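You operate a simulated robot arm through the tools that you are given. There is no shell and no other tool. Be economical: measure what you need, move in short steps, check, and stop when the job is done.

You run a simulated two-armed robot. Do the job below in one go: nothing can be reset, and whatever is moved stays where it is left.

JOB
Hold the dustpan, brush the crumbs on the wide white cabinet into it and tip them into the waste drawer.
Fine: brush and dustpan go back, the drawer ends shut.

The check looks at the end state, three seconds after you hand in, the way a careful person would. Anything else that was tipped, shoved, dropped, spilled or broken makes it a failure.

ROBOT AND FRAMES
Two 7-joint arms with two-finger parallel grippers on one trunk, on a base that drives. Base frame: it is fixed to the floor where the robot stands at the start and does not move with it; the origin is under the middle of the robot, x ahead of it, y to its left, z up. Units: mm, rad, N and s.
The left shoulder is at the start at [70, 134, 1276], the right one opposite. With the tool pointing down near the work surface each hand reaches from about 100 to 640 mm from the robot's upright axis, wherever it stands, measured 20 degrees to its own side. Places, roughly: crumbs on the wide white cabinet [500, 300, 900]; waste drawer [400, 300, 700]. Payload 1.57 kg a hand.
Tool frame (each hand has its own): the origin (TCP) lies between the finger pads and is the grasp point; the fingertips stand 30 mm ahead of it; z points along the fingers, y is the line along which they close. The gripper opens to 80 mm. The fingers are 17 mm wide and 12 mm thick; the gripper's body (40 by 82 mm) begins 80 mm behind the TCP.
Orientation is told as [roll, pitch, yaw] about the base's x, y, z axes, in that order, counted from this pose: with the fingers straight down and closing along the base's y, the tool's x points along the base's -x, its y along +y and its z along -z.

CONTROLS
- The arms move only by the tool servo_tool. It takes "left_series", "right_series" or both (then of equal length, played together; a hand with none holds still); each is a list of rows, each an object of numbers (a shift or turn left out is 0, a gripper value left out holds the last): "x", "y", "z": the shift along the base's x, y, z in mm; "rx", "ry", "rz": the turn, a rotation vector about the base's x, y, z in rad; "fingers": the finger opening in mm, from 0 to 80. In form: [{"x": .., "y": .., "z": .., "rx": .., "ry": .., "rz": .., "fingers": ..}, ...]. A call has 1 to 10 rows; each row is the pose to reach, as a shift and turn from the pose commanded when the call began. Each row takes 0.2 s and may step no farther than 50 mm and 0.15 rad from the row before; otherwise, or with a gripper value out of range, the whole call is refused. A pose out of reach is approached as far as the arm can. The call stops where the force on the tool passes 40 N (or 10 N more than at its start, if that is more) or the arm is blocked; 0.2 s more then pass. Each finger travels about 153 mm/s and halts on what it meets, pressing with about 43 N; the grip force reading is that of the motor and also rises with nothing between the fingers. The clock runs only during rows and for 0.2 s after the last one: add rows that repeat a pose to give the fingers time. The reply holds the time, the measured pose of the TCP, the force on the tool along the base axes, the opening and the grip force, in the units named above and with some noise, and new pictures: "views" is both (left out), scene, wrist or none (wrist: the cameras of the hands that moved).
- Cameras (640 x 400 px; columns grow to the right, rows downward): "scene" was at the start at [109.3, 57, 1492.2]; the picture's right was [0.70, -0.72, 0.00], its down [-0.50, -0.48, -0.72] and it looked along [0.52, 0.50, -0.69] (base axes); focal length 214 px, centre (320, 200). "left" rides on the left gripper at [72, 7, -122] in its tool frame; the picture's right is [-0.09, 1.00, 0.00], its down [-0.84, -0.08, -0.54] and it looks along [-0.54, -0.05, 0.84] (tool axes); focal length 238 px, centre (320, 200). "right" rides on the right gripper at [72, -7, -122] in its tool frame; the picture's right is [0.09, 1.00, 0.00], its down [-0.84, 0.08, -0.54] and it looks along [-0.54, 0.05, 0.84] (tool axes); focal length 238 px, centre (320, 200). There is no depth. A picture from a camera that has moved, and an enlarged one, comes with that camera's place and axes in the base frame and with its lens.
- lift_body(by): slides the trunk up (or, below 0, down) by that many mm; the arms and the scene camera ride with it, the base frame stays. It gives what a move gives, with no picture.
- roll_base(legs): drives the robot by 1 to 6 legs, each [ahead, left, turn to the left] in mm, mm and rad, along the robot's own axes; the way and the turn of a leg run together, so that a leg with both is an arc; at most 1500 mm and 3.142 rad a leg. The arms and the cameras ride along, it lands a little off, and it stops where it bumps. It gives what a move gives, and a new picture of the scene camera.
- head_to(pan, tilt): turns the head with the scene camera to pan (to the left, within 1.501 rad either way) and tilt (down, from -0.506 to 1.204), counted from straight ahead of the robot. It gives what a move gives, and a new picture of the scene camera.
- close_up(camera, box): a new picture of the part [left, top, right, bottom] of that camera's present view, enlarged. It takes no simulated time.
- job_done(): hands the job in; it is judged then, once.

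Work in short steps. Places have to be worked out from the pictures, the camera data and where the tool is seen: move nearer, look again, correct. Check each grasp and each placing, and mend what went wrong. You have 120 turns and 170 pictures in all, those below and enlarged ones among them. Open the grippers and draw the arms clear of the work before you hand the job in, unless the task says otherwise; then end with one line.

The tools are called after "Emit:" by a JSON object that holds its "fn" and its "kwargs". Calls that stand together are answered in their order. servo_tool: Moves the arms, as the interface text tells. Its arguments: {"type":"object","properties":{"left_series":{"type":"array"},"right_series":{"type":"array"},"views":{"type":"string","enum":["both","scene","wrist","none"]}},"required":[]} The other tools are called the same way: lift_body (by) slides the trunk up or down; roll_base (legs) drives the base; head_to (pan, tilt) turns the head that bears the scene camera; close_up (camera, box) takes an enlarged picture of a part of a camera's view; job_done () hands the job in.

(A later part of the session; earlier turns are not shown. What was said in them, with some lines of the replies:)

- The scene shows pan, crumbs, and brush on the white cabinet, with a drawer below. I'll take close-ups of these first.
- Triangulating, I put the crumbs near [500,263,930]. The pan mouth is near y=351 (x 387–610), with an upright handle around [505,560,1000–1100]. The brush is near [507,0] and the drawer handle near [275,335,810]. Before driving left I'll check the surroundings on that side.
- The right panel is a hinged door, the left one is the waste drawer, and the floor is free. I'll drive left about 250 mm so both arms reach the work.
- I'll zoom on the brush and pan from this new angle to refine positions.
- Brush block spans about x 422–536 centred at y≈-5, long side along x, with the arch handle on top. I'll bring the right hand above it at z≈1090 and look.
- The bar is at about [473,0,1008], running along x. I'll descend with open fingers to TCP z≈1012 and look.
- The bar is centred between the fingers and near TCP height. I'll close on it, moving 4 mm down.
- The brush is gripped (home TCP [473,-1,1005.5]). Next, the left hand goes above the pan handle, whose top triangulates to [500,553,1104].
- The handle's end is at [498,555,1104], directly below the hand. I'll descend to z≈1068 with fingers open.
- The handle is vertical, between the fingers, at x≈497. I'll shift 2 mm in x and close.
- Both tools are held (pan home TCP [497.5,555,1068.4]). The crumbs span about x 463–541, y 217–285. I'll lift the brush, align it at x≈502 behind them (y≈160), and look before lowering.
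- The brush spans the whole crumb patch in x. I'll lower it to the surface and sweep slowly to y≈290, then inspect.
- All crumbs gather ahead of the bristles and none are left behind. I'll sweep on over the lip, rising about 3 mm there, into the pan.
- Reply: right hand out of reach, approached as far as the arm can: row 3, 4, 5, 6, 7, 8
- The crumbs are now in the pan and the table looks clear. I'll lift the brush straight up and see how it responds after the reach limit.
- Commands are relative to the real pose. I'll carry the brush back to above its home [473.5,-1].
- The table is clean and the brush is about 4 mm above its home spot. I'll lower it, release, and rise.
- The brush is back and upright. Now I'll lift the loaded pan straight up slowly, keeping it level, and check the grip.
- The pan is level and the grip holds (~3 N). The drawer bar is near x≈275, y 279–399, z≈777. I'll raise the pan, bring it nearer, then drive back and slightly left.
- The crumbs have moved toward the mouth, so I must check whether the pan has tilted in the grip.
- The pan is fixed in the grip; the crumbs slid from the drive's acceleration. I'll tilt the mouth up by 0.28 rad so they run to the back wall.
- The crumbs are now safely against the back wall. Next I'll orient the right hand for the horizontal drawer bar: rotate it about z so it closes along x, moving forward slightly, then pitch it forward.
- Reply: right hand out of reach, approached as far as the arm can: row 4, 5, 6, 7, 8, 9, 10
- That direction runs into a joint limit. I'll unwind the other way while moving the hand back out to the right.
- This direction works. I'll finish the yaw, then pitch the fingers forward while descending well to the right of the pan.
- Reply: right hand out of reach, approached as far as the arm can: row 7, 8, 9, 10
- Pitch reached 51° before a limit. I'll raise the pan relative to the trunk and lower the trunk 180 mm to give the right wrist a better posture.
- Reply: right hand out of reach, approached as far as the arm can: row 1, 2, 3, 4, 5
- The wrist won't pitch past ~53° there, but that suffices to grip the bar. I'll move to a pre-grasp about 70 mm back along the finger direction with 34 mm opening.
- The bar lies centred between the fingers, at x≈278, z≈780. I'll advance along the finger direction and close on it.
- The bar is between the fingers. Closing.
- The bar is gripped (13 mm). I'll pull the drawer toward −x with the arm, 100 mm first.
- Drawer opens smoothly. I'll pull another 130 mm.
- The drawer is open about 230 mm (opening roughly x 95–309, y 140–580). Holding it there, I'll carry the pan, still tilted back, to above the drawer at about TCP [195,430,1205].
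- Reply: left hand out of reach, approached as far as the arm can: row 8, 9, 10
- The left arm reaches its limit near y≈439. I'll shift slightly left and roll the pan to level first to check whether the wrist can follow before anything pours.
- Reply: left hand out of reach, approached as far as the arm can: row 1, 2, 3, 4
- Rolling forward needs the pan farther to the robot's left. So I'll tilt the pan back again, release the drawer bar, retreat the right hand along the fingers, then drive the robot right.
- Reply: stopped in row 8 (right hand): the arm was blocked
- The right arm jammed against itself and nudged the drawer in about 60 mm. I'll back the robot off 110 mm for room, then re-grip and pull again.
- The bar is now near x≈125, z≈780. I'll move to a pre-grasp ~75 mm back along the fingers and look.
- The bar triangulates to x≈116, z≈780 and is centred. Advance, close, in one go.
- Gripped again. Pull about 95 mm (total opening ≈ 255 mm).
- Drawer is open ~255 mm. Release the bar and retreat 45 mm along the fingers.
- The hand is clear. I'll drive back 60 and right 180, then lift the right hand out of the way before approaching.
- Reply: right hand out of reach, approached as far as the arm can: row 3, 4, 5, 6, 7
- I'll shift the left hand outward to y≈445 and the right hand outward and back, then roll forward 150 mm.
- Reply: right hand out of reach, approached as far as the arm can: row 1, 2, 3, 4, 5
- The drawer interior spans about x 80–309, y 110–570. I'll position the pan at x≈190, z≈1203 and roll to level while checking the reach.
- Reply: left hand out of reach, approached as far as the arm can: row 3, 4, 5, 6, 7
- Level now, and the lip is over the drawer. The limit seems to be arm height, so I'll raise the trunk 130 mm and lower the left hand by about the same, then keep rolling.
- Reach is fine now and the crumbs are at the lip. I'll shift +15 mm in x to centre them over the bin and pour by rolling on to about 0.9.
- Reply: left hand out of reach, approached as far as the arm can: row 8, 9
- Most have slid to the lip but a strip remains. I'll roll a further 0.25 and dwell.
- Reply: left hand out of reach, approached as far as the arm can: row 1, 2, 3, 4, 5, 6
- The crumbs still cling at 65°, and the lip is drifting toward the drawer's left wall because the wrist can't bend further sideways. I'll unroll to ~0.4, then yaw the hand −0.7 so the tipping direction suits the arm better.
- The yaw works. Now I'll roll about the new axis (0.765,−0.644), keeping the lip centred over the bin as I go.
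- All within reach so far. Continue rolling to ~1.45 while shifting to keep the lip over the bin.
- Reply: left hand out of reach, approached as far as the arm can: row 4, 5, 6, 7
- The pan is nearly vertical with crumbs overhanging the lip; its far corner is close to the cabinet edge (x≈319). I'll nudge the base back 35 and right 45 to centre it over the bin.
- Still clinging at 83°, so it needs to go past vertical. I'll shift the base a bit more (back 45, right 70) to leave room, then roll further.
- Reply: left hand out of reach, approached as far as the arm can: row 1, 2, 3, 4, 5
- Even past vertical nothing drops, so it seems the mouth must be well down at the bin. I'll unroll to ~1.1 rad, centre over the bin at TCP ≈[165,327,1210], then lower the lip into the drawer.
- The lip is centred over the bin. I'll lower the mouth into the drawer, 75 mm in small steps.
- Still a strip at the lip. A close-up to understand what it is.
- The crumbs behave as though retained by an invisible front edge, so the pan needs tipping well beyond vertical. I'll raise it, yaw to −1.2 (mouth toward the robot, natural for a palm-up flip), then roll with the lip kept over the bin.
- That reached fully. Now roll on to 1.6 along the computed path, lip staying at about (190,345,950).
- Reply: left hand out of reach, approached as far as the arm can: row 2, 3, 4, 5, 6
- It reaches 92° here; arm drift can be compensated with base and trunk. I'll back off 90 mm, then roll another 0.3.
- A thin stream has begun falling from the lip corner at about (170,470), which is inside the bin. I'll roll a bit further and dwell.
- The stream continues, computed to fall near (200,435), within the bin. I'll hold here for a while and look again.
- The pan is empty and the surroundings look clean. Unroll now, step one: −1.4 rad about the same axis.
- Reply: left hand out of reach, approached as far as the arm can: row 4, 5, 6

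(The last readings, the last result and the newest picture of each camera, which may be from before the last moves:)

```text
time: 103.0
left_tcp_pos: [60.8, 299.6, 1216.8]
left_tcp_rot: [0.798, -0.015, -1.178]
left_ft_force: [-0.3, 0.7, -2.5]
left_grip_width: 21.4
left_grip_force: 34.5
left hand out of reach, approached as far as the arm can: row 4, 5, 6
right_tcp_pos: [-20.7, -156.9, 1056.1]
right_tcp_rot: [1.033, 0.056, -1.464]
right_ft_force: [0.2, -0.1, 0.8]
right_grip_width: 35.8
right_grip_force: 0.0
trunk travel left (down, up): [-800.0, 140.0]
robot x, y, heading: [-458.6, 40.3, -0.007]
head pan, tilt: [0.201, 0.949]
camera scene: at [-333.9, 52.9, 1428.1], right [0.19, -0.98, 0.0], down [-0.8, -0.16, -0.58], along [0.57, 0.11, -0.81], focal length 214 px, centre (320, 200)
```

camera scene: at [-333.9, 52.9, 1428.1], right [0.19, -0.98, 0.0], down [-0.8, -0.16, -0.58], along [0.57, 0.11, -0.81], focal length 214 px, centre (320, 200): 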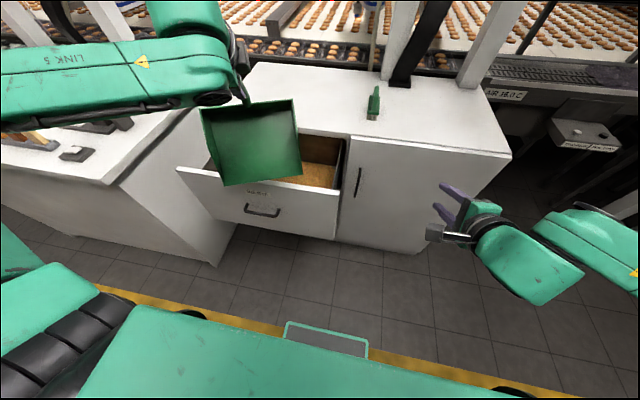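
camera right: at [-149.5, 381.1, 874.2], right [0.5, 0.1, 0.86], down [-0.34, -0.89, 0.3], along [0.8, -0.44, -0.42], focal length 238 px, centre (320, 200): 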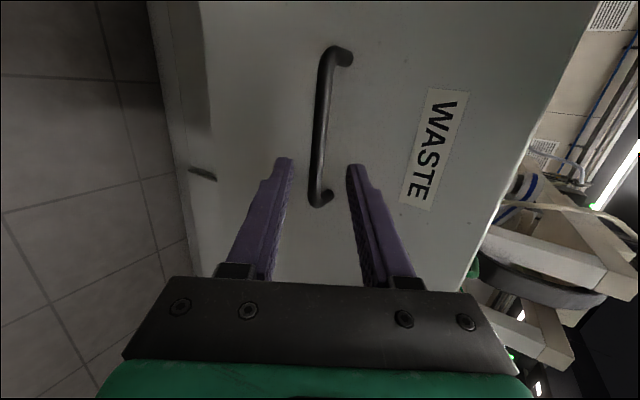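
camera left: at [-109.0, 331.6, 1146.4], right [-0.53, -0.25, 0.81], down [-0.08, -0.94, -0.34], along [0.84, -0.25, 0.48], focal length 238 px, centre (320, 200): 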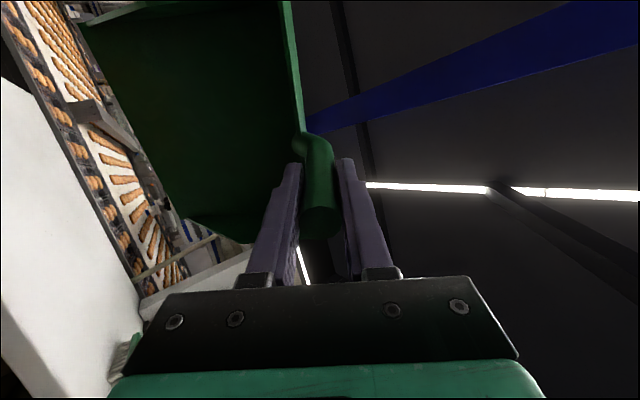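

Pan is visibly empty. Finish unrolling to level, then yaw back to 0.

Emit:
{"fn": "servo_tool", "kwargs": {"left_series": [{"rx": -0.051, "ry": 0.123}, {"rx": -0.102, "ry": 0.246}, {"rx": -0.153, "ry": 0.369}, {"rx": -0.203, "ry": 0.491}, {"rx": -0.254, "ry": 0.614}, {"rx": -0.305, "ry": 0.737}], "views": "none"}}

Emit:
{"fn": "servo_tool", "kwargs": {"left_series": [{"rz": 0.13}, {"y": 10, "rz": 0.26}, {"y": 20, "rz": 0.39}, {"y": 30, "rz": 0.52}, {"y": 40, "rz": 0.65}, {"y": 50, "rz": 0.78}, {"y": 60, "rz": 0.91}, {"y": 70, "rz": 1.04}, {"y": 80, "rz": 1.17}], "views": "scene"}}

```text
time: 104.4
left_tcp_pos: [61.9, 299.7, 1214.5]
left_tcp_rot: [-0.004, -0.006, -1.169]
left_ft_force: [-0.5, -0.5, -2.2]
left_grip_width: 21.4
left_grip_force: 34.9
right_tcp_pos: [-19.8, -156.5, 1054.8]
right_tcp_rot: [1.033, 0.055, -1.464]
right_ft_force: [-0.2, -0.3, -0.3]
right_grip_width: 35.9
right_grip_force: 0.1
trunk travel left (down, up): [-800.0, 140.0]
robot x, y, heading: [-455.2, 41.1, -0.004]
head pan, tilt: [0.201, 0.949]
```

```text
time: 106.4
left_tcp_pos: [60.5, 381.6, 1216.2]
left_tcp_rot: [0.0, -0.007, 0.007]
left_ft_force: [0.6, 0.9, -2.7]
left_grip_width: 21.6
left_grip_force: 34.5
right_tcp_pos: [-20.3, -154.8, 1055.5]
right_tcp_rot: [1.034, 0.054, -1.465]
right_ft_force: [0.1, 0.2, 0.2]
right_grip_width: 36.0
right_grip_force: 0.1
trunk travel left (down, up): [-800.0, 140.0]
robot x, y, heading: [-457.3, 38.0, -0.002]
head pan, tilt: [0.201, 0.949]
camera scene: at [-333.5, 54.5, 1428.0], right [0.19, -0.98, 0.0], down [-0.8, -0.16, -0.58], along [0.57, 0.11, -0.81], focal length 214 px, centre (320, 200)
```

scene: 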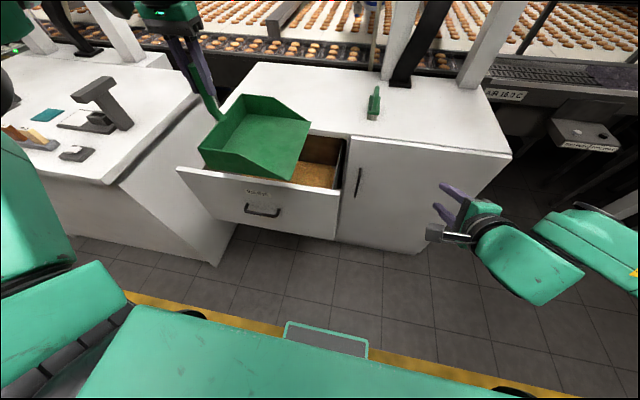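

The pan is level in its home orientation. Now drive left 230 so the right hand faces the drawer, and lower the trunk with the pan raised for clearance.

Emit:
{"fn": "roll_base", "kwargs": {"legs": [[0, 235, 0]]}}

Emit:
{"fn": "servo_tool", "kwargs": {"left_series": [{"z": 20}, {"z": 45}, {"z": 70}, {"z": 90}], "right_series": [{"fingers": 20}, {"fingers": 5}, {"fingers": 0}, {"fingers": 0}], "views": "none"}}

Emit:
{"fn": "lift_body", "kwargs": {"by": -170}}

```text
time: 108.2
left_tcp_pos: [64.0, 612.0, 1216.3]
left_tcp_rot: [0.0, -0.007, -0.003]
left_ft_force: [0.8, 0.4, -2.4]
left_grip_width: 21.5
left_grip_force: 34.7
right_tcp_pos: [-20.0, 76.1, 1055.2]
right_tcp_rot: [1.034, 0.056, -1.469]
right_ft_force: [0.2, 0.5, 0.5]
right_grip_width: 35.7
right_grip_force: 0.0
trunk travel left (down, up): [-800.0, 140.0]
robot x, y, heading: [-449.7, 274.8, -0.01]
head pan, tilt: [0.201, 0.949]
camera scene: at [-331.6, 286.7, 1428.1], right [0.19, -0.98, 0.0], down [-0.8, -0.15, -0.58], along [0.57, 0.11, -0.81], focal length 214 px, centre (320, 200)
```

scene: 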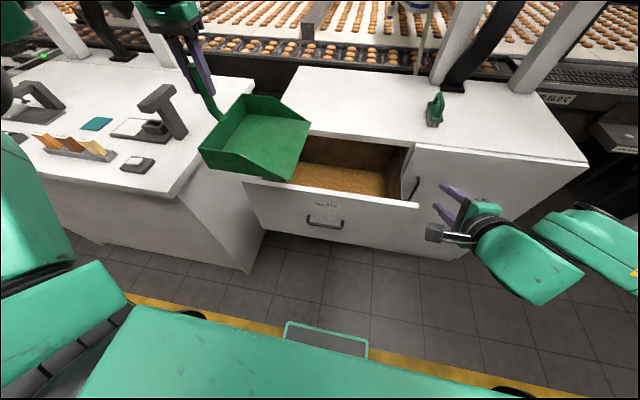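

```text
time: 109.2
left_tcp_pos: [52.8, 611.7, 1298.8]
left_tcp_rot: [-0.001, -0.01, -0.002]
left_ft_force: [-0.2, -0.4, -2.0]
left_grip_width: 21.3
left_grip_force: 34.7
left hand out of reach, approached as far as the arm can: row 4
right_tcp_pos: [-21.6, 77.0, 1055.6]
right_tcp_rot: [1.034, 0.056, -1.469]
right_ft_force: [-0.1, 0.3, -0.7]
right_grip_width: 0.1
right_grip_force: 21.4
trunk travel left (down, up): [-800.0, 140.0]
robot x, y, heading: [-455.0, 275.0, -0.013]
head pan, tilt: [0.201, 0.949]
```

```text
time: 111.1
left_tcp_pos: [54.5, 611.0, 1128.1]
left_tcp_rot: [0.0, -0.012, -0.004]
left_ft_force: [-0.3, -0.4, -2.5]
left_grip_width: 21.5
left_grip_force: 34.4
right_tcp_pos: [-22.1, 77.3, 885.6]
right_tcp_rot: [1.035, 0.055, -1.47]
right_ft_force: [-0.1, 0.1, 0.2]
right_grip_width: 0.0
right_grip_force: 21.5
trunk travel left (down, up): [-630.0, 310.0]
robot x, y, heading: [-452.2, 274.9, -0.011]
head pan, tilt: [0.201, 0.949]
```

The right fingertips are near z≈870, above the handle. I'll move the closed hand to y≈300 in front of the drawer face.

Emit:
{"fn": "servo_tool", "kwargs": {"right_series": [{"x": -15, "y": 40}, {"x": -25, "y": 80}, {"x": -25, "y": 120}, {"x": -25, "y": 160}, {"x": -25, "y": 200}, {"x": -25, "y": 230}]}}

```text
time: 112.5
left_tcp_pos: [54.9, 613.1, 1126.4]
left_tcp_rot: [0.0, -0.008, -0.003]
left_ft_force: [0.8, 0.1, -2.2]
left_grip_width: 21.8
left_grip_force: 35.5
right_tcp_pos: [-45.1, 308.5, 884.8]
right_tcp_rot: [1.031, 0.054, -1.47]
right_ft_force: [1.0, 1.0, 0.0]
right_grip_width: 0.0
right_grip_force: 21.4
right hand out of reach, approached as far as the arm can: row 1, 2
trunk travel left (down, up): [-630.0, 310.0]
robot x, y, heading: [-457.7, 273.4, -0.014]
head pan, tilt: [0.201, 0.949]
camera scene: at [-331.1, 290.2, 1258.0], right [0.19, -0.98, 0.0], down [-0.8, -0.15, -0.58], along [0.57, 0.11, -0.81], focal length 214 px, centre (320, 200)
camera right: at [-159.3, 366.4, 944.8], right [0.5, 0.1, 0.86], down [-0.34, -0.89, 0.3], along [0.8, -0.44, -0.42], focal length 238 px, centre (320, 200)
```

scene: 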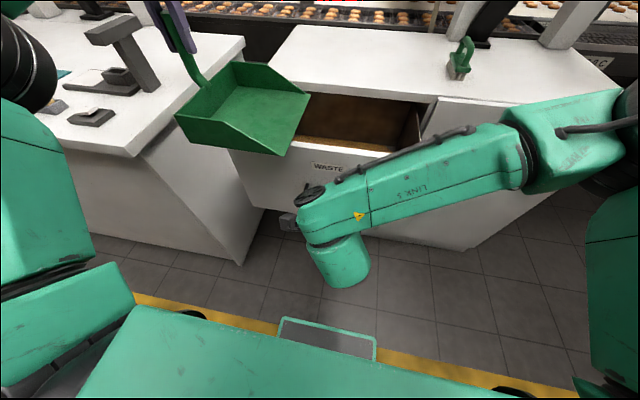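
right: 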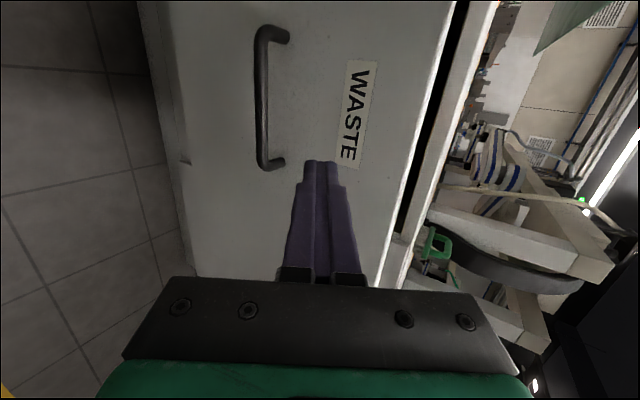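

Fingers face the front above the handle. I'll drive forward 220 mm so the fingertips push the drawer most of the way (the pan's bottom clears the cabinet top by ~55 mm).

Emit:
{"fn": "roll_base", "kwargs": {"legs": [[220, 0, 0]]}}

```text
time: 114.2
left_tcp_pos: [277.2, 609.8, 1126.3]
left_tcp_rot: [0.0, -0.012, 0.0]
left_ft_force: [-0.6, 0.3, -2.6]
left_grip_width: 21.6
left_grip_force: 34.7
right_tcp_pos: [179.0, 305.4, 884.4]
right_tcp_rot: [1.032, 0.055, -1.469]
right_ft_force: [-0.1, 0.2, 0.7]
right_grip_width: 0.0
right_grip_force: 21.1
trunk travel left (down, up): [-630.0, 310.0]
robot x, y, heading: [-230.9, 273.0, -0.01]
head pan, tilt: [0.201, 0.949]
camera scene: at [-108.5, 286.7, 1258.1], right [0.19, -0.98, 0.0], down [-0.8, -0.15, -0.58], along [0.57, 0.11, -0.81], focal length 214 px, centre (320, 200)
```

scene: 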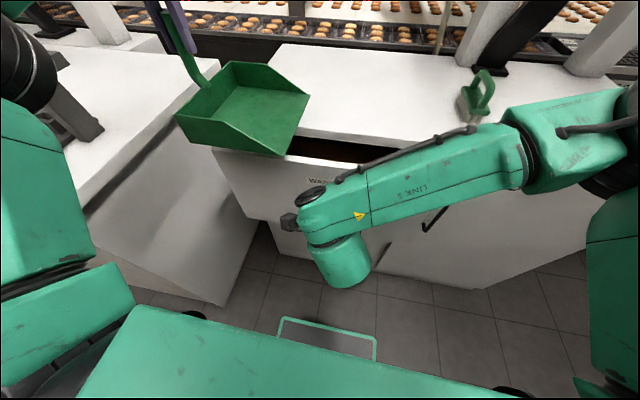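

The drawer has moved in about 155 mm. I'll push the remaining ~105 mm with the arm, watching the force.

Emit:
{"fn": "servo_tool", "kwargs": {"right_series": [{"x": 15}, {"x": 30}, {"x": 45}, {"x": 60}, {"x": 75}, {"x": 88}, {"x": 98}, {"x": 106}, {"x": 112}]}}

```text
time: 116.2
left_tcp_pos: [270.5, 606.8, 1131.4]
left_tcp_rot: [0.003, -0.016, -0.003]
left_ft_force: [0.4, -0.3, -2.5]
left_grip_width: 21.2
left_grip_force: 35.0
right_tcp_pos: [277.3, 305.7, 883.8]
right_tcp_rot: [1.026, 0.057, -1.46]
right_ft_force: [-22.1, -4.3, 12.3]
right_grip_width: 0.0
right_grip_force: 20.9
trunk travel left (down, up): [-630.0, 310.0]
robot x, y, heading: [-232.0, 274.0, -0.012]
head pan, tilt: [0.201, 0.949]
stopped in row 9 (right hand): the force on the tool passed its limit (the readings are from after the stop); the commanded pose is now the measured one
camera scene: at [-116.7, 283.9, 1259.3], right [0.19, -0.98, 0.0], down [-0.79, -0.15, -0.59], along [0.58, 0.11, -0.81], focal length 214 px, centre (320, 200)
camera right: at [162.9, 362.5, 946.5], right [0.51, 0.1, 0.85], down [-0.33, -0.9, 0.3], along [0.8, -0.43, -0.42], focal length 238 px, centre (320, 200)
```

scene: 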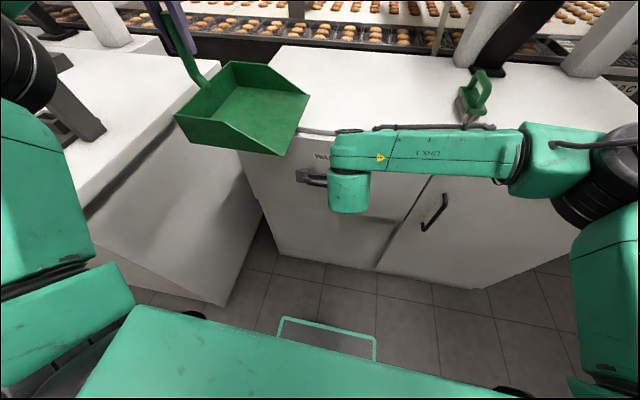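
right: 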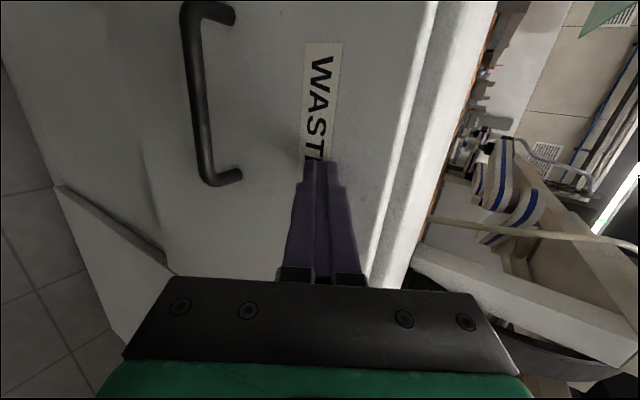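

Force rose at TCP x≈277 (tips ≈303), so the drawer should be shut. I'll retract the right hand and check the front.

Emit:
{"fn": "servo_tool", "kwargs": {"right_series": [{"x": -20, "z": 5}, {"x": -50, "z": 10}, {"x": -80, "z": 10}, {"x": -100, "y": -30, "z": 10}, {"x": -110, "y": -70, "z": 10}, {"x": -110, "y": -110, "z": 10}, {"x": -110, "y": -150, "z": 10}]}}

Emit:
{"fn": "close_up", "kwargs": {"camera": "scene", "box": [200, 100, 480, 275]}}

```text
time: 117.8
left_tcp_pos: [277.2, 611.2, 1127.0]
left_tcp_rot: [-0.001, -0.013, -0.001]
left_ft_force: [-0.2, -0.2, -2.4]
left_grip_width: 21.3
left_grip_force: 34.7
right_tcp_pos: [194.6, 154.1, 883.2]
right_tcp_rot: [1.016, 0.056, -1.463]
right_ft_force: [-0.8, -0.4, -0.2]
right_grip_width: 0.0
right_grip_force: 20.9
right hand out of reach, approached as far as the arm can: row 6, 7
trunk travel left (down, up): [-630.0, 310.0]
robot x, y, heading: [-229.4, 276.2, -0.01]
head pan, tilt: [0.201, 0.949]
camera scene: at [-109.6, 287.8, 1258.1], right [0.19, -0.98, 0.0], down [-0.8, -0.15, -0.58], along [0.57, 0.11, -0.81], focal length 214 px, centre (320, 200)
camera right: at [80.4, 211.0, 945.8], right [0.52, 0.1, 0.85], down [-0.33, -0.9, 0.3], along [0.79, -0.43, -0.43], focal length 238 px, centre (320, 200)
```

scene: 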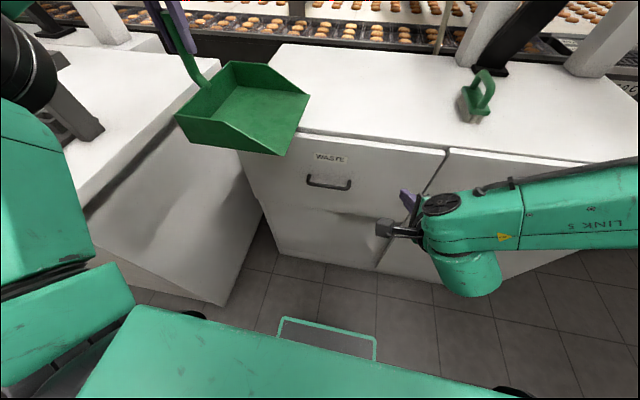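
right: 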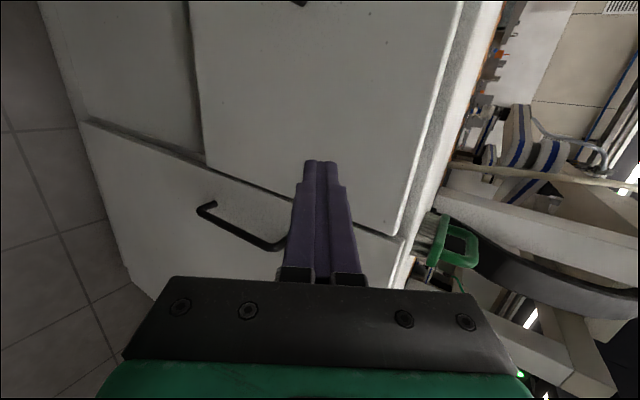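

```text
2.29 times, centred on (340, 188) of scene
camera zoom: at [-109.6, 287.8, 1258.1], right [0.19, -0.98, 0.0], down [-0.8, -0.15, -0.58], along [0.57, 0.11, -0.81], focal length 490 px, centre (274, 229)
```

zoom: 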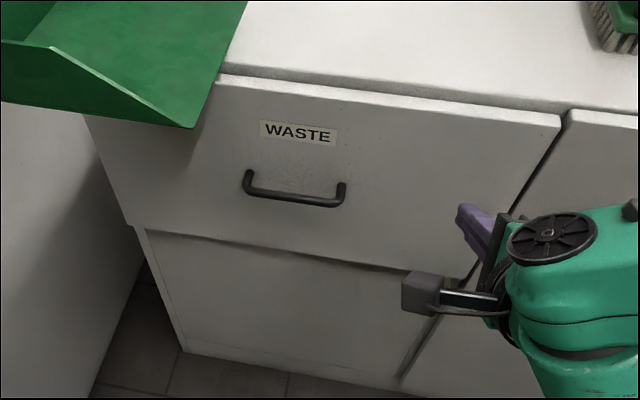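

The bar is back at x≈278 as before. A closer look at the drawer/door seam to confirm it's flush.

Emit:
{"fn": "close_up", "kwargs": {"camera": "scene", "box": [390, 120, 510, 195]}}

```text
5.33 times, centred on (450, 158) of scene
camera zoom: at [-109.6, 287.8, 1258.1], right [0.19, -0.98, 0.0], down [-0.8, -0.15, -0.58], along [0.57, 0.11, -0.81], focal length 1144 px, centre (-373, 427)
```

zoom: 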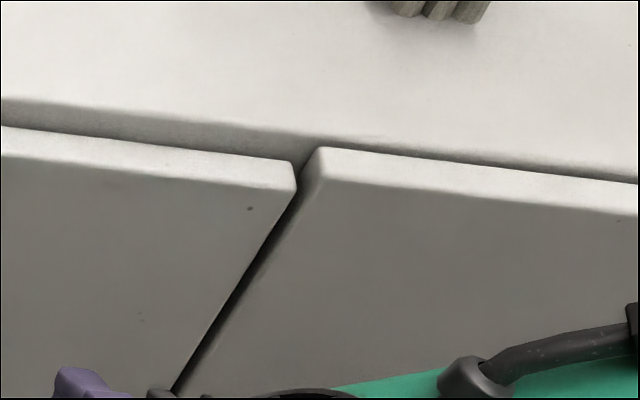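

The drawer still stands ~8–10 mm proud. I'll bring the hand back to y≈335 and push again, slowly.

Emit:
{"fn": "servo_tool", "kwargs": {"right_series": [{"x": -15, "y": 35}, {"x": -25, "y": 75}, {"x": -25, "y": 115}, {"x": -25, "y": 150}, {"x": -15, "y": 180, "z": -10}, {"x": 10, "y": 183, "z": -15}, {"x": 40, "y": 183, "z": -15}, {"x": 60, "y": 183, "z": -15}], "views": "none"}}

Emit:
{"fn": "servo_tool", "kwargs": {"right_series": [{"x": 8}, {"x": 14}, {"x": 20}, {"x": 26}, {"x": 31}, {"x": 36}, {"x": 41}, {"x": 46}], "views": "wrist"}}

```text
time: 119.6
left_tcp_pos: [279.4, 609.9, 1126.9]
left_tcp_rot: [0.001, -0.01, -0.001]
left_ft_force: [-0.1, 0.0, -2.2]
left_grip_width: 21.8
left_grip_force: 34.7
right_tcp_pos: [256.8, 336.3, 869.4]
right_tcp_rot: [1.017, 0.055, -1.462]
right_ft_force: [-0.3, 0.2, 0.4]
right_grip_width: 0.0
right_grip_force: 21.5
trunk travel left (down, up): [-630.0, 310.0]
robot x, y, heading: [-230.9, 274.7, -0.01]
head pan, tilt: [0.201, 0.949]
```

```text
time: 121.0
left_tcp_pos: [270.6, 606.9, 1131.9]
left_tcp_rot: [0.003, -0.016, -0.003]
left_ft_force: [-0.2, 0.1, -1.9]
left_grip_width: 21.7
left_grip_force: 34.6
right_tcp_pos: [278.1, 336.5, 868.6]
right_tcp_rot: [1.008, 0.058, -1.458]
right_ft_force: [-21.1, -6.3, 10.3]
right_grip_width: 0.0
right_grip_force: 20.6
trunk travel left (down, up): [-630.0, 310.0]
robot x, y, heading: [-228.6, 273.3, -0.014]
head pan, tilt: [0.201, 0.949]
stopped in row 6 (right hand): the force on the tool passed its limit (the readings are from after the stop); the commanded pose is now the measured one
camera right: at [163.7, 391.7, 931.8], right [0.52, 0.1, 0.85], down [-0.32, -0.9, 0.3], along [0.79, -0.43, -0.44], focal length 238 px, centre (320, 200)
```

right: 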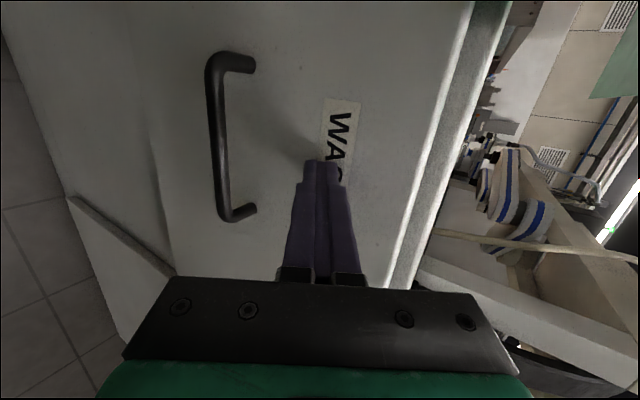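

It stops at the same place again. I'll retract and look at the seam once more, comparing left and right ends.

Emit:
{"fn": "servo_tool", "kwargs": {"right_series": [{"x": -25}, {"x": -60}, {"x": -90}, {"x": -105, "y": -35}, {"x": -105, "y": -75}, {"x": -105, "y": -115}, {"x": -95, "y": -155}, {"x": -85, "y": -195}, {"x": -75, "y": -235}], "views": "none"}}

Emit:
{"fn": "close_up", "kwargs": {"camera": "scene", "box": [390, 120, 510, 195]}}

Emit:
{"fn": "close_up", "kwargs": {"camera": "scene", "box": [230, 100, 390, 200]}}

```text
time: 123.0
left_tcp_pos: [276.8, 607.5, 1127.2]
left_tcp_rot: [0.001, -0.012, -0.003]
left_ft_force: [0.0, -0.5, -1.6]
left_grip_width: 21.5
left_grip_force: 34.1
right_tcp_pos: [206.8, 100.6, 865.7]
right_tcp_rot: [1.005, 0.057, -1.457]
right_ft_force: [-0.1, -0.3, -0.5]
right_grip_width: 0.0
right_grip_force: 21.4
trunk travel left (down, up): [-630.0, 310.0]
robot x, y, heading: [-231.6, 271.9, -0.007]
head pan, tilt: [0.201, 0.949]
```

```text
5.33 times, centred on (450, 158) of scene
camera zoom: at [-110.0, 285.4, 1258.2], right [0.19, -0.98, 0.0], down [-0.8, -0.15, -0.58], along [0.57, 0.11, -0.81], focal length 1144 px, centre (-373, 427)
```

zoom: 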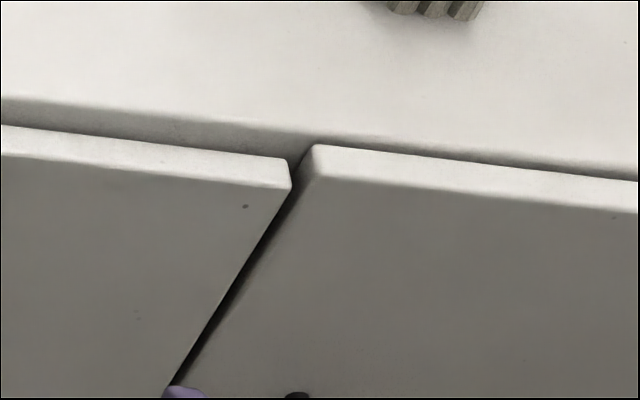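

```text
4.00 times, centred on (310, 150) of scene
camera zoom: at [-110.0, 285.4, 1258.2], right [0.19, -0.98, 0.0], down [-0.8, -0.15, -0.58], along [0.57, 0.11, -0.81], focal length 858 px, centre (360, 400)
```

zoom: 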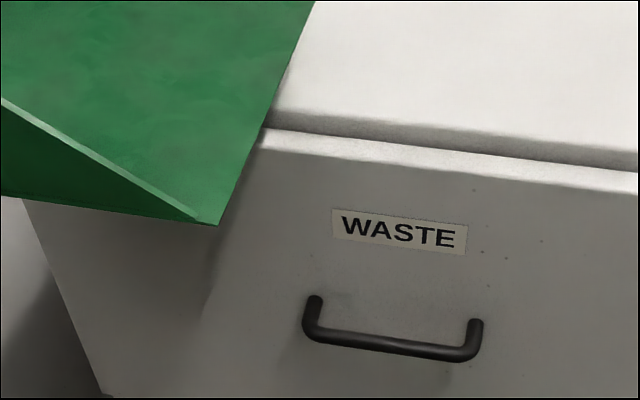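

I can't tell for certain from this angle; returning to the original vantage will allow a direct comparison with the earlier close-up. I'll raise the trunk back by 220 and un-pitch the right hand so it's safe.

Emit:
{"fn": "lift_body", "kwargs": {"by": 220}}

Emit:
{"fn": "servo_tool", "kwargs": {"left_series": [{"z": -25}, {"z": -50}, {"z": -75}, {"z": -100}, {"z": -120}, {"z": -120}, {"z": -120}, {"z": -120}], "right_series": [{"x": -10, "z": 5, "rx": -0.015, "ry": 0.13}, {"x": -20, "z": 10, "rx": -0.03, "ry": 0.26}, {"x": -30, "z": 15, "rx": -0.045, "ry": 0.39}, {"x": -30, "y": -10, "z": 20, "rx": -0.06, "ry": 0.52}, {"x": -30, "y": -20, "z": 30, "rx": -0.075, "ry": 0.65}, {"x": -30, "y": -30, "z": 40, "rx": -0.09, "ry": 0.78}, {"x": -30, "y": -40, "z": 50, "rx": -0.103, "ry": 0.9}, {"x": -30, "y": -50, "z": 60, "rx": -0.113, "ry": 0.998}], "views": "scene"}}

```text
time: 125.3
left_tcp_pos: [277.8, 609.4, 1347.6]
left_tcp_rot: [0.0, -0.011, -0.003]
left_ft_force: [0.7, 1.1, -1.3]
left_grip_width: 21.5
left_grip_force: 34.6
right_tcp_pos: [208.1, 102.4, 1085.8]
right_tcp_rot: [1.004, 0.055, -1.46]
right_ft_force: [-0.6, 0.3, 0.9]
right_grip_width: 0.1
right_grip_force: 21.8
trunk travel left (down, up): [-850.0, 90.0]
robot x, y, heading: [-229.5, 270.5, -0.008]
head pan, tilt: [0.201, 0.949]
```

```text
time: 127.1
left_tcp_pos: [276.8, 607.5, 1226.0]
left_tcp_rot: [0.0, -0.011, -0.001]
left_ft_force: [1.3, 0.6, -2.3]
left_grip_width: 21.3
left_grip_force: 34.2
right_tcp_pos: [179.2, 50.4, 1144.2]
right_tcp_rot: [-0.004, 0.03, -1.504]
right_ft_force: [0.5, 0.3, 0.0]
right_grip_width: 0.0
right_grip_force: 21.4
trunk travel left (down, up): [-850.0, 90.0]
robot x, y, heading: [-232.5, 274.4, -0.014]
head pan, tilt: [0.201, 0.949]
camera scene: at [-108.3, 286.6, 1478.0], right [0.19, -0.98, 0.0], down [-0.8, -0.15, -0.58], along [0.57, 0.11, -0.81], focal length 214 px, centre (320, 200)
```

scene: 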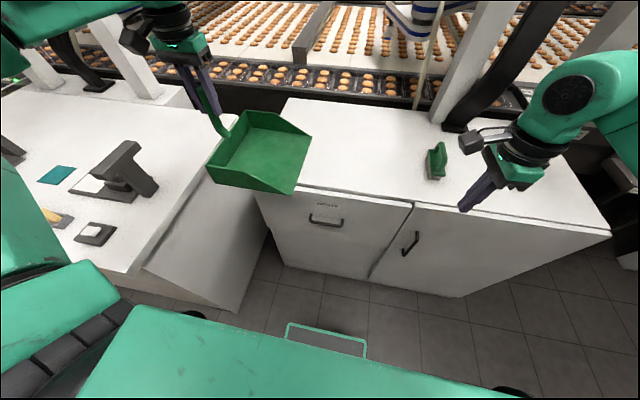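

Drive to the former spot (≈[-29,250]).

Emit:
{"fn": "roll_base", "kwargs": {"legs": [[202, -24, 0]]}}

Emit:
{"fn": "close_up", "kwargs": {"camera": "scene", "box": [230, 220, 390, 320]}}

Emit:
{"fn": "close_up", "kwargs": {"camera": "scene", "box": [350, 230, 470, 305]}}

```text
time: 128.7
left_tcp_pos: [479.6, 579.6, 1228.3]
left_tcp_rot: [0.002, -0.014, -0.007]
left_ft_force: [0.1, 0.1, -1.4]
left_grip_width: 21.6
left_grip_force: 35.1
right_tcp_pos: [377.5, 22.3, 1146.6]
right_tcp_rot: [0.003, 0.029, -1.51]
right_ft_force: [-0.7, 0.1, 0.3]
right_grip_width: 0.0
right_grip_force: 21.5
trunk travel left (down, up): [-850.0, 90.0]
robot x, y, heading: [-25.8, 245.1, -0.013]
head pan, tilt: [0.201, 0.949]
camera scene: at [91.3, 259.7, 1478.4], right [0.18, -0.98, 0.0], down [-0.8, -0.15, -0.58], along [0.57, 0.11, -0.81], focal length 214 px, centre (320, 200)
```

scene: 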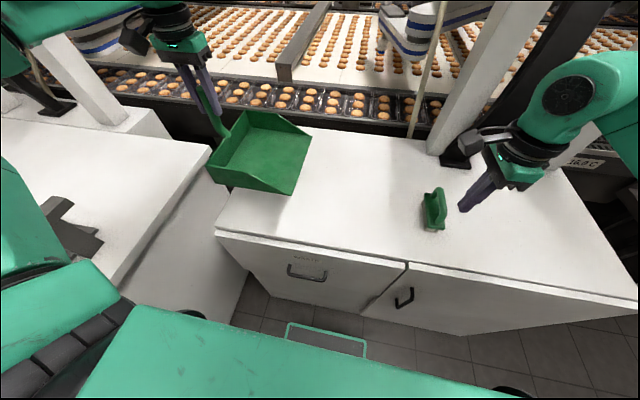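

```text
4.00 times, centred on (310, 270) of scene
camera zoom: at [91.3, 259.7, 1478.4], right [0.18, -0.98, 0.0], down [-0.8, -0.15, -0.58], along [0.57, 0.11, -0.81], focal length 858 px, centre (360, -80)
```

zoom: 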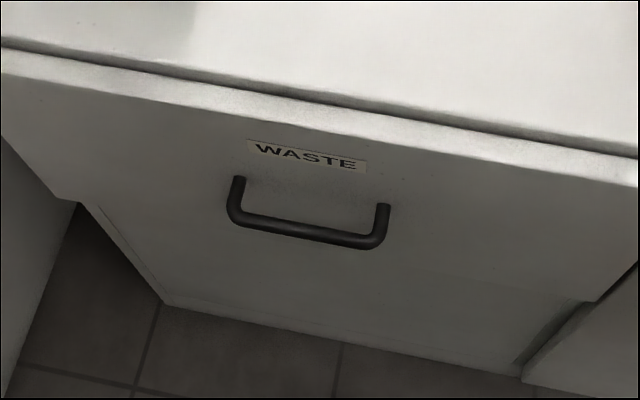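

```text
5.33 times, centred on (410, 268) of scene
camera zoom: at [91.3, 259.7, 1478.4], right [0.18, -0.98, 0.0], down [-0.8, -0.15, -0.58], along [0.57, 0.11, -0.81], focal length 1144 px, centre (-160, -160)
```

zoom: 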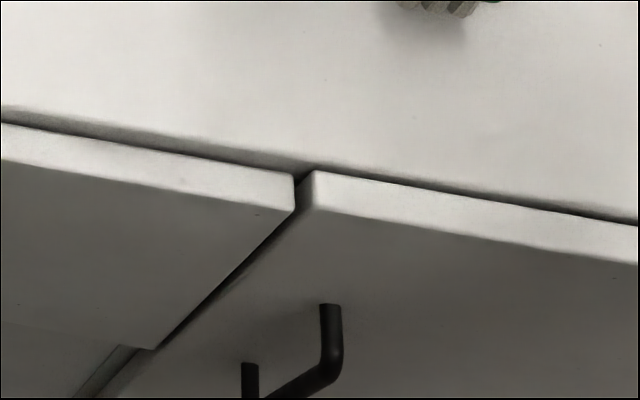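

Label, bar and seam positions match the t=25 close-up within a pixel or two, so the drawer is shut as originally. Now return the pan: move over [497.5,555] and descend to ~10 mm above home.

Emit:
{"fn": "servo_tool", "kwargs": {"left_series": [{"x": 8, "y": -12, "z": -10, "ry": 0.006}, {"x": 18, "y": -24, "z": -30, "ry": 0.013}, {"x": 18, "y": -24, "z": -70, "ry": 0.013}, {"x": 18, "y": -24, "z": -110, "ry": 0.013}, {"x": 18, "y": -24, "z": -140, "ry": 0.013}, {"x": 18, "y": -24, "z": -150, "ry": 0.013}, {"x": 18, "y": -24, "z": -150, "ry": 0.013}]}}

```text
time: 130.3
left_tcp_pos: [500.1, 556.8, 1076.1]
left_tcp_rot: [0.0, 0.002, -0.008]
left_ft_force: [0.0, -0.1, -2.3]
left_grip_width: 21.3
left_grip_force: 34.7
right_tcp_pos: [381.3, 22.0, 1145.3]
right_tcp_rot: [0.001, 0.031, -1.51]
right_ft_force: [0.0, 0.2, 0.4]
right_grip_width: 0.0
right_grip_force: 21.4
trunk travel left (down, up): [-850.0, 90.0]
robot x, y, heading: [-24.8, 247.0, -0.016]
head pan, tilt: [0.201, 0.949]
camera scene: at [95.5, 259.2, 1478.0], right [0.18, -0.98, 0.0], down [-0.8, -0.15, -0.58], along [0.57, 0.11, -0.81], focal length 214 px, centre (320, 200)
camera left: at [429.1, 563.5, 1199.6], right [0.1, 1.0, 0.0], down [0.84, -0.08, 0.54], along [0.54, -0.05, -0.84], focal length 238 px, centre (320, 200)
```

scene: 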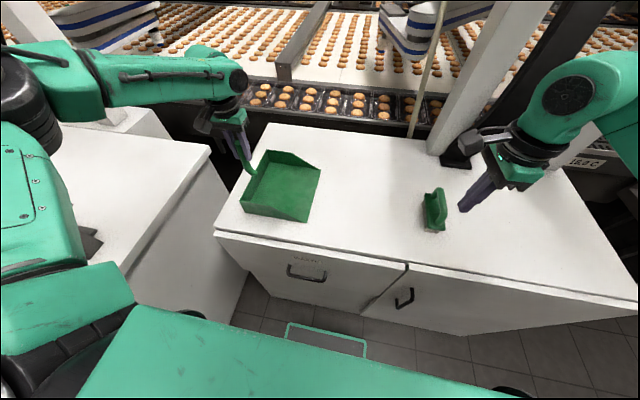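
left: 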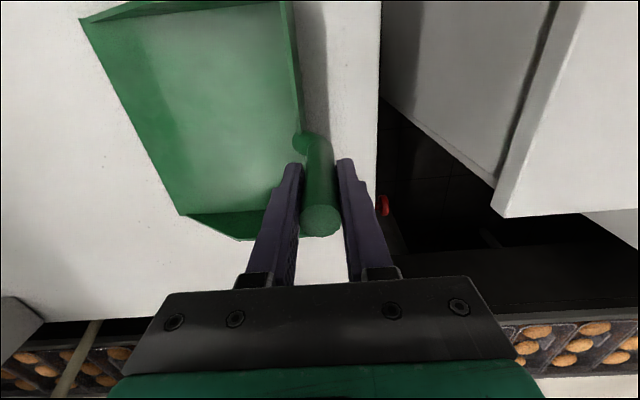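

The pan is ~8 mm above its place. Lower gently with small corrections and check contact.

Emit:
{"fn": "servo_tool", "kwargs": {"left_series": [{"x": -1, "y": -1, "z": -3}, {"x": -2, "y": -1, "z": -5}, {"x": -2, "y": -1, "z": -7}, {"x": -2, "y": -1, "z": -8}, {"x": -2, "y": -1, "z": -8}], "views": "none"}}

```text
time: 131.5
left_tcp_pos: [497.9, 554.0, 1071.9]
left_tcp_rot: [0.002, -0.003, -0.008]
left_ft_force: [4.3, 4.8, 23.6]
left_grip_width: 21.5
left_grip_force: 34.8
right_tcp_pos: [377.9, 21.9, 1145.9]
right_tcp_rot: [0.002, 0.029, -1.511]
right_ft_force: [-0.7, -1.0, 0.0]
right_grip_width: 0.2
right_grip_force: 21.4
trunk travel left (down, up): [-850.0, 90.0]
robot x, y, heading: [-30.2, 247.9, -0.015]
head pan, tilt: [0.201, 0.949]
```

Contact is felt (24 N) at z≈1072. I'll ease up 2 mm, then open the fingers.

Emit:
{"fn": "servo_tool", "kwargs": {"left_series": [{"z": 2}, {"z": 3}, {"z": 3, "fingers": 28}, {"z": 3, "fingers": 40}, {"z": 3, "fingers": 60}, {"z": 3, "fingers": 70}]}}

```text
time: 132.9
left_tcp_pos: [499.3, 554.4, 1071.7]
left_tcp_rot: [0.0, 0.002, -0.006]
left_ft_force: [-0.2, 0.7, -0.9]
left_grip_width: 69.9
left_grip_force: 0.1
right_tcp_pos: [381.7, 21.4, 1145.2]
right_tcp_rot: [0.001, 0.03, -1.51]
right_ft_force: [-0.5, -0.3, -0.2]
right_grip_width: 0.0
right_grip_force: 21.9
trunk travel left (down, up): [-850.0, 90.0]
robot x, y, heading: [-27.8, 247.8, -0.012]
head pan, tilt: [0.201, 0.949]
camera scene: at [95.4, 258.9, 1478.1], right [0.18, -0.98, 0.0], down [-0.8, -0.15, -0.58], along [0.57, 0.11, -0.81], focal length 214 px, centre (320, 200)
camera left: at [427.5, 561.9, 1194.7], right [0.1, 1.0, 0.0], down [0.84, -0.08, 0.54], along [0.54, -0.05, -0.84], focal length 238 px, centre (320, 200)
```

scene: 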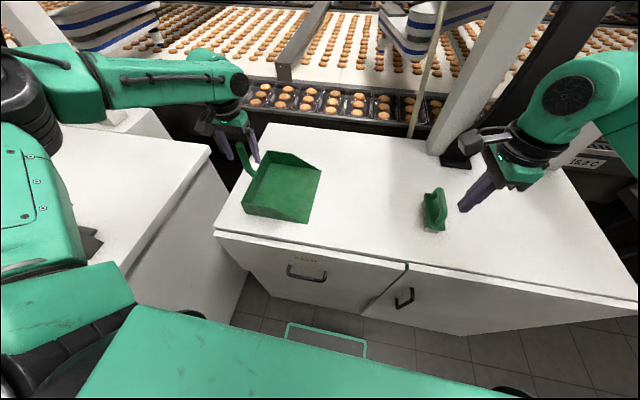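
left: 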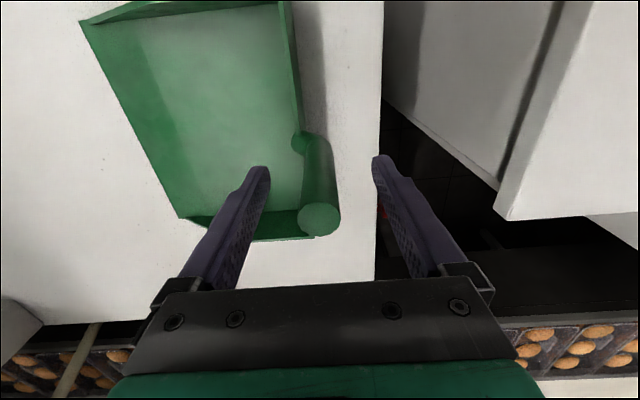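

Pan is released and standing in its place. I'll lift the left hand straight up and away, and lift/draw back the right hand clear of the brush.

Emit:
{"fn": "servo_tool", "kwargs": {"left_series": [{"z": 30}, {"z": 75}, {"z": 120}, {"z": 160}, {"x": -40, "y": 10, "z": 180}, {"x": -80, "y": 20, "z": 190}, {"x": -120, "y": 30, "z": 195}, {"x": -160, "y": 40, "z": 195}], "right_series": [{"z": 20, "fingers": 20}, {"z": 40, "fingers": 40}, {"x": -30, "z": 50, "fingers": 60}, {"x": -60, "z": 50, "fingers": 78}, {"x": -90, "z": 50}, {"x": -100, "z": 50}, {"x": -100, "z": 50}, {"x": -100, "z": 50}]}}

Emit:
{"fn": "close_up", "kwargs": {"camera": "scene", "box": [200, 110, 480, 300]}}

```text
time: 134.7
left_tcp_pos: [335.3, 596.6, 1265.2]
left_tcp_rot: [-0.001, 0.0, -0.005]
left_ft_force: [-0.3, 0.6, -0.2]
left_grip_width: 70.1
left_grip_force: 0.1
right_tcp_pos: [279.6, 21.4, 1195.0]
right_tcp_rot: [0.002, 0.028, -1.511]
right_ft_force: [-0.5, -0.2, 0.1]
right_grip_width: 78.1
right_grip_force: 0.1
trunk travel left (down, up): [-850.0, 90.0]
robot x, y, heading: [-27.2, 248.9, -0.017]
head pan, tilt: [0.201, 0.949]
camera scene: at [92.5, 260.6, 1478.3], right [0.18, -0.98, 0.0], down [-0.8, -0.15, -0.58], along [0.57, 0.11, -0.81], focal length 214 px, centre (320, 200)
camera right: at [268.8, 91.1, 1319.2], right [0.99, 0.15, 0.0], down [0.13, -0.85, 0.52], along [0.08, -0.51, -0.85], focal length 238 px, centre (320, 200)
camera left: at [262.7, 603.6, 1388.6], right [0.1, 0.99, 0.0], down [0.84, -0.08, 0.54], along [0.54, -0.05, -0.84], focal length 238 px, centre (320, 200)
```

scene: 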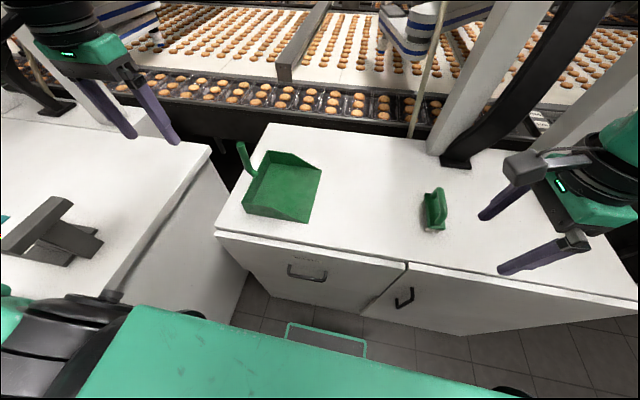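
right: 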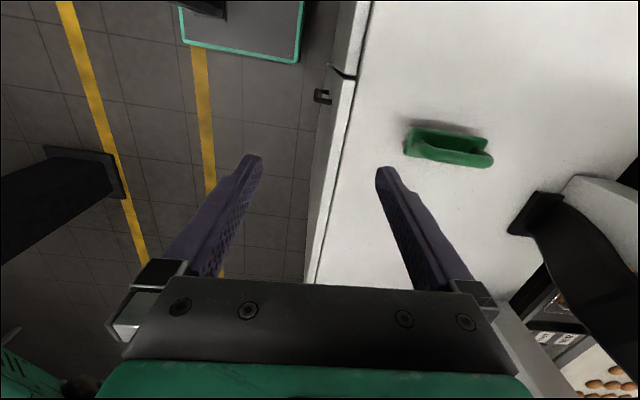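
left: 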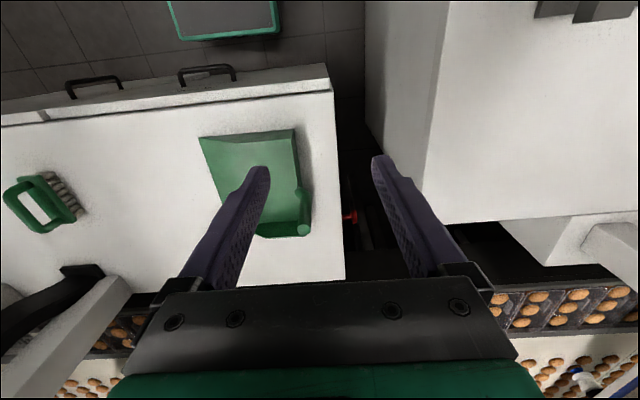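

```text
2.11 times, centred on (340, 205) of scene
camera zoom: at [92.5, 260.6, 1478.3], right [0.18, -0.98, 0.0], down [-0.8, -0.15, -0.58], along [0.57, 0.11, -0.81], focal length 452 px, centre (278, 190)
```

zoom: 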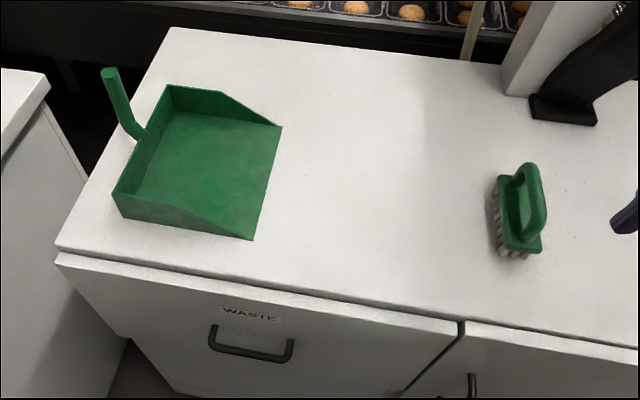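

Everything looks in place. One last check of the seam from the left wrist camera, comparable with the very first picture.

Emit:
{"fn": "close_up", "kwargs": {"camera": "left", "box": [0, 50, 240, 200]}}

```text
2.67 times, centred on (120, 125) of left
camera zoom: at [262.7, 603.6, 1388.6], right [0.1, 0.99, 0.0], down [0.84, -0.08, 0.54], along [0.54, -0.05, -0.84], focal length 636 px, centre (853, 400)
```

zoom: 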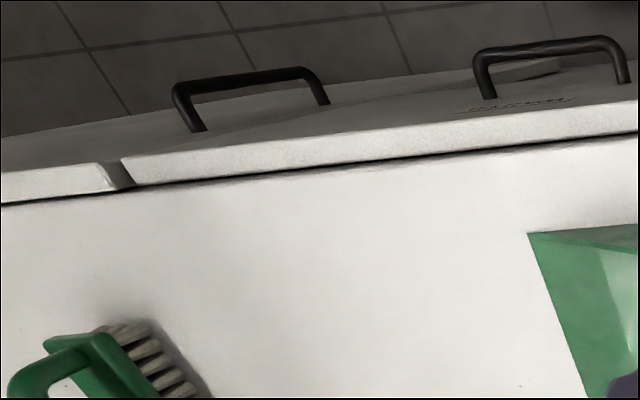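

From above, the drawer front is flush with the door. The pan and brush are home, the crumbs are in the drawer, the grippers are open and the arms are clear, so I'm handing in.

Emit:
{"fn": "job_done", "kwargs": {}}

```text
The job is handed in.
```

I swept the crumbs into the dustpan and tipped them into the waste drawer. The drawer is shut, and the brush and dustpan are back in their original places.
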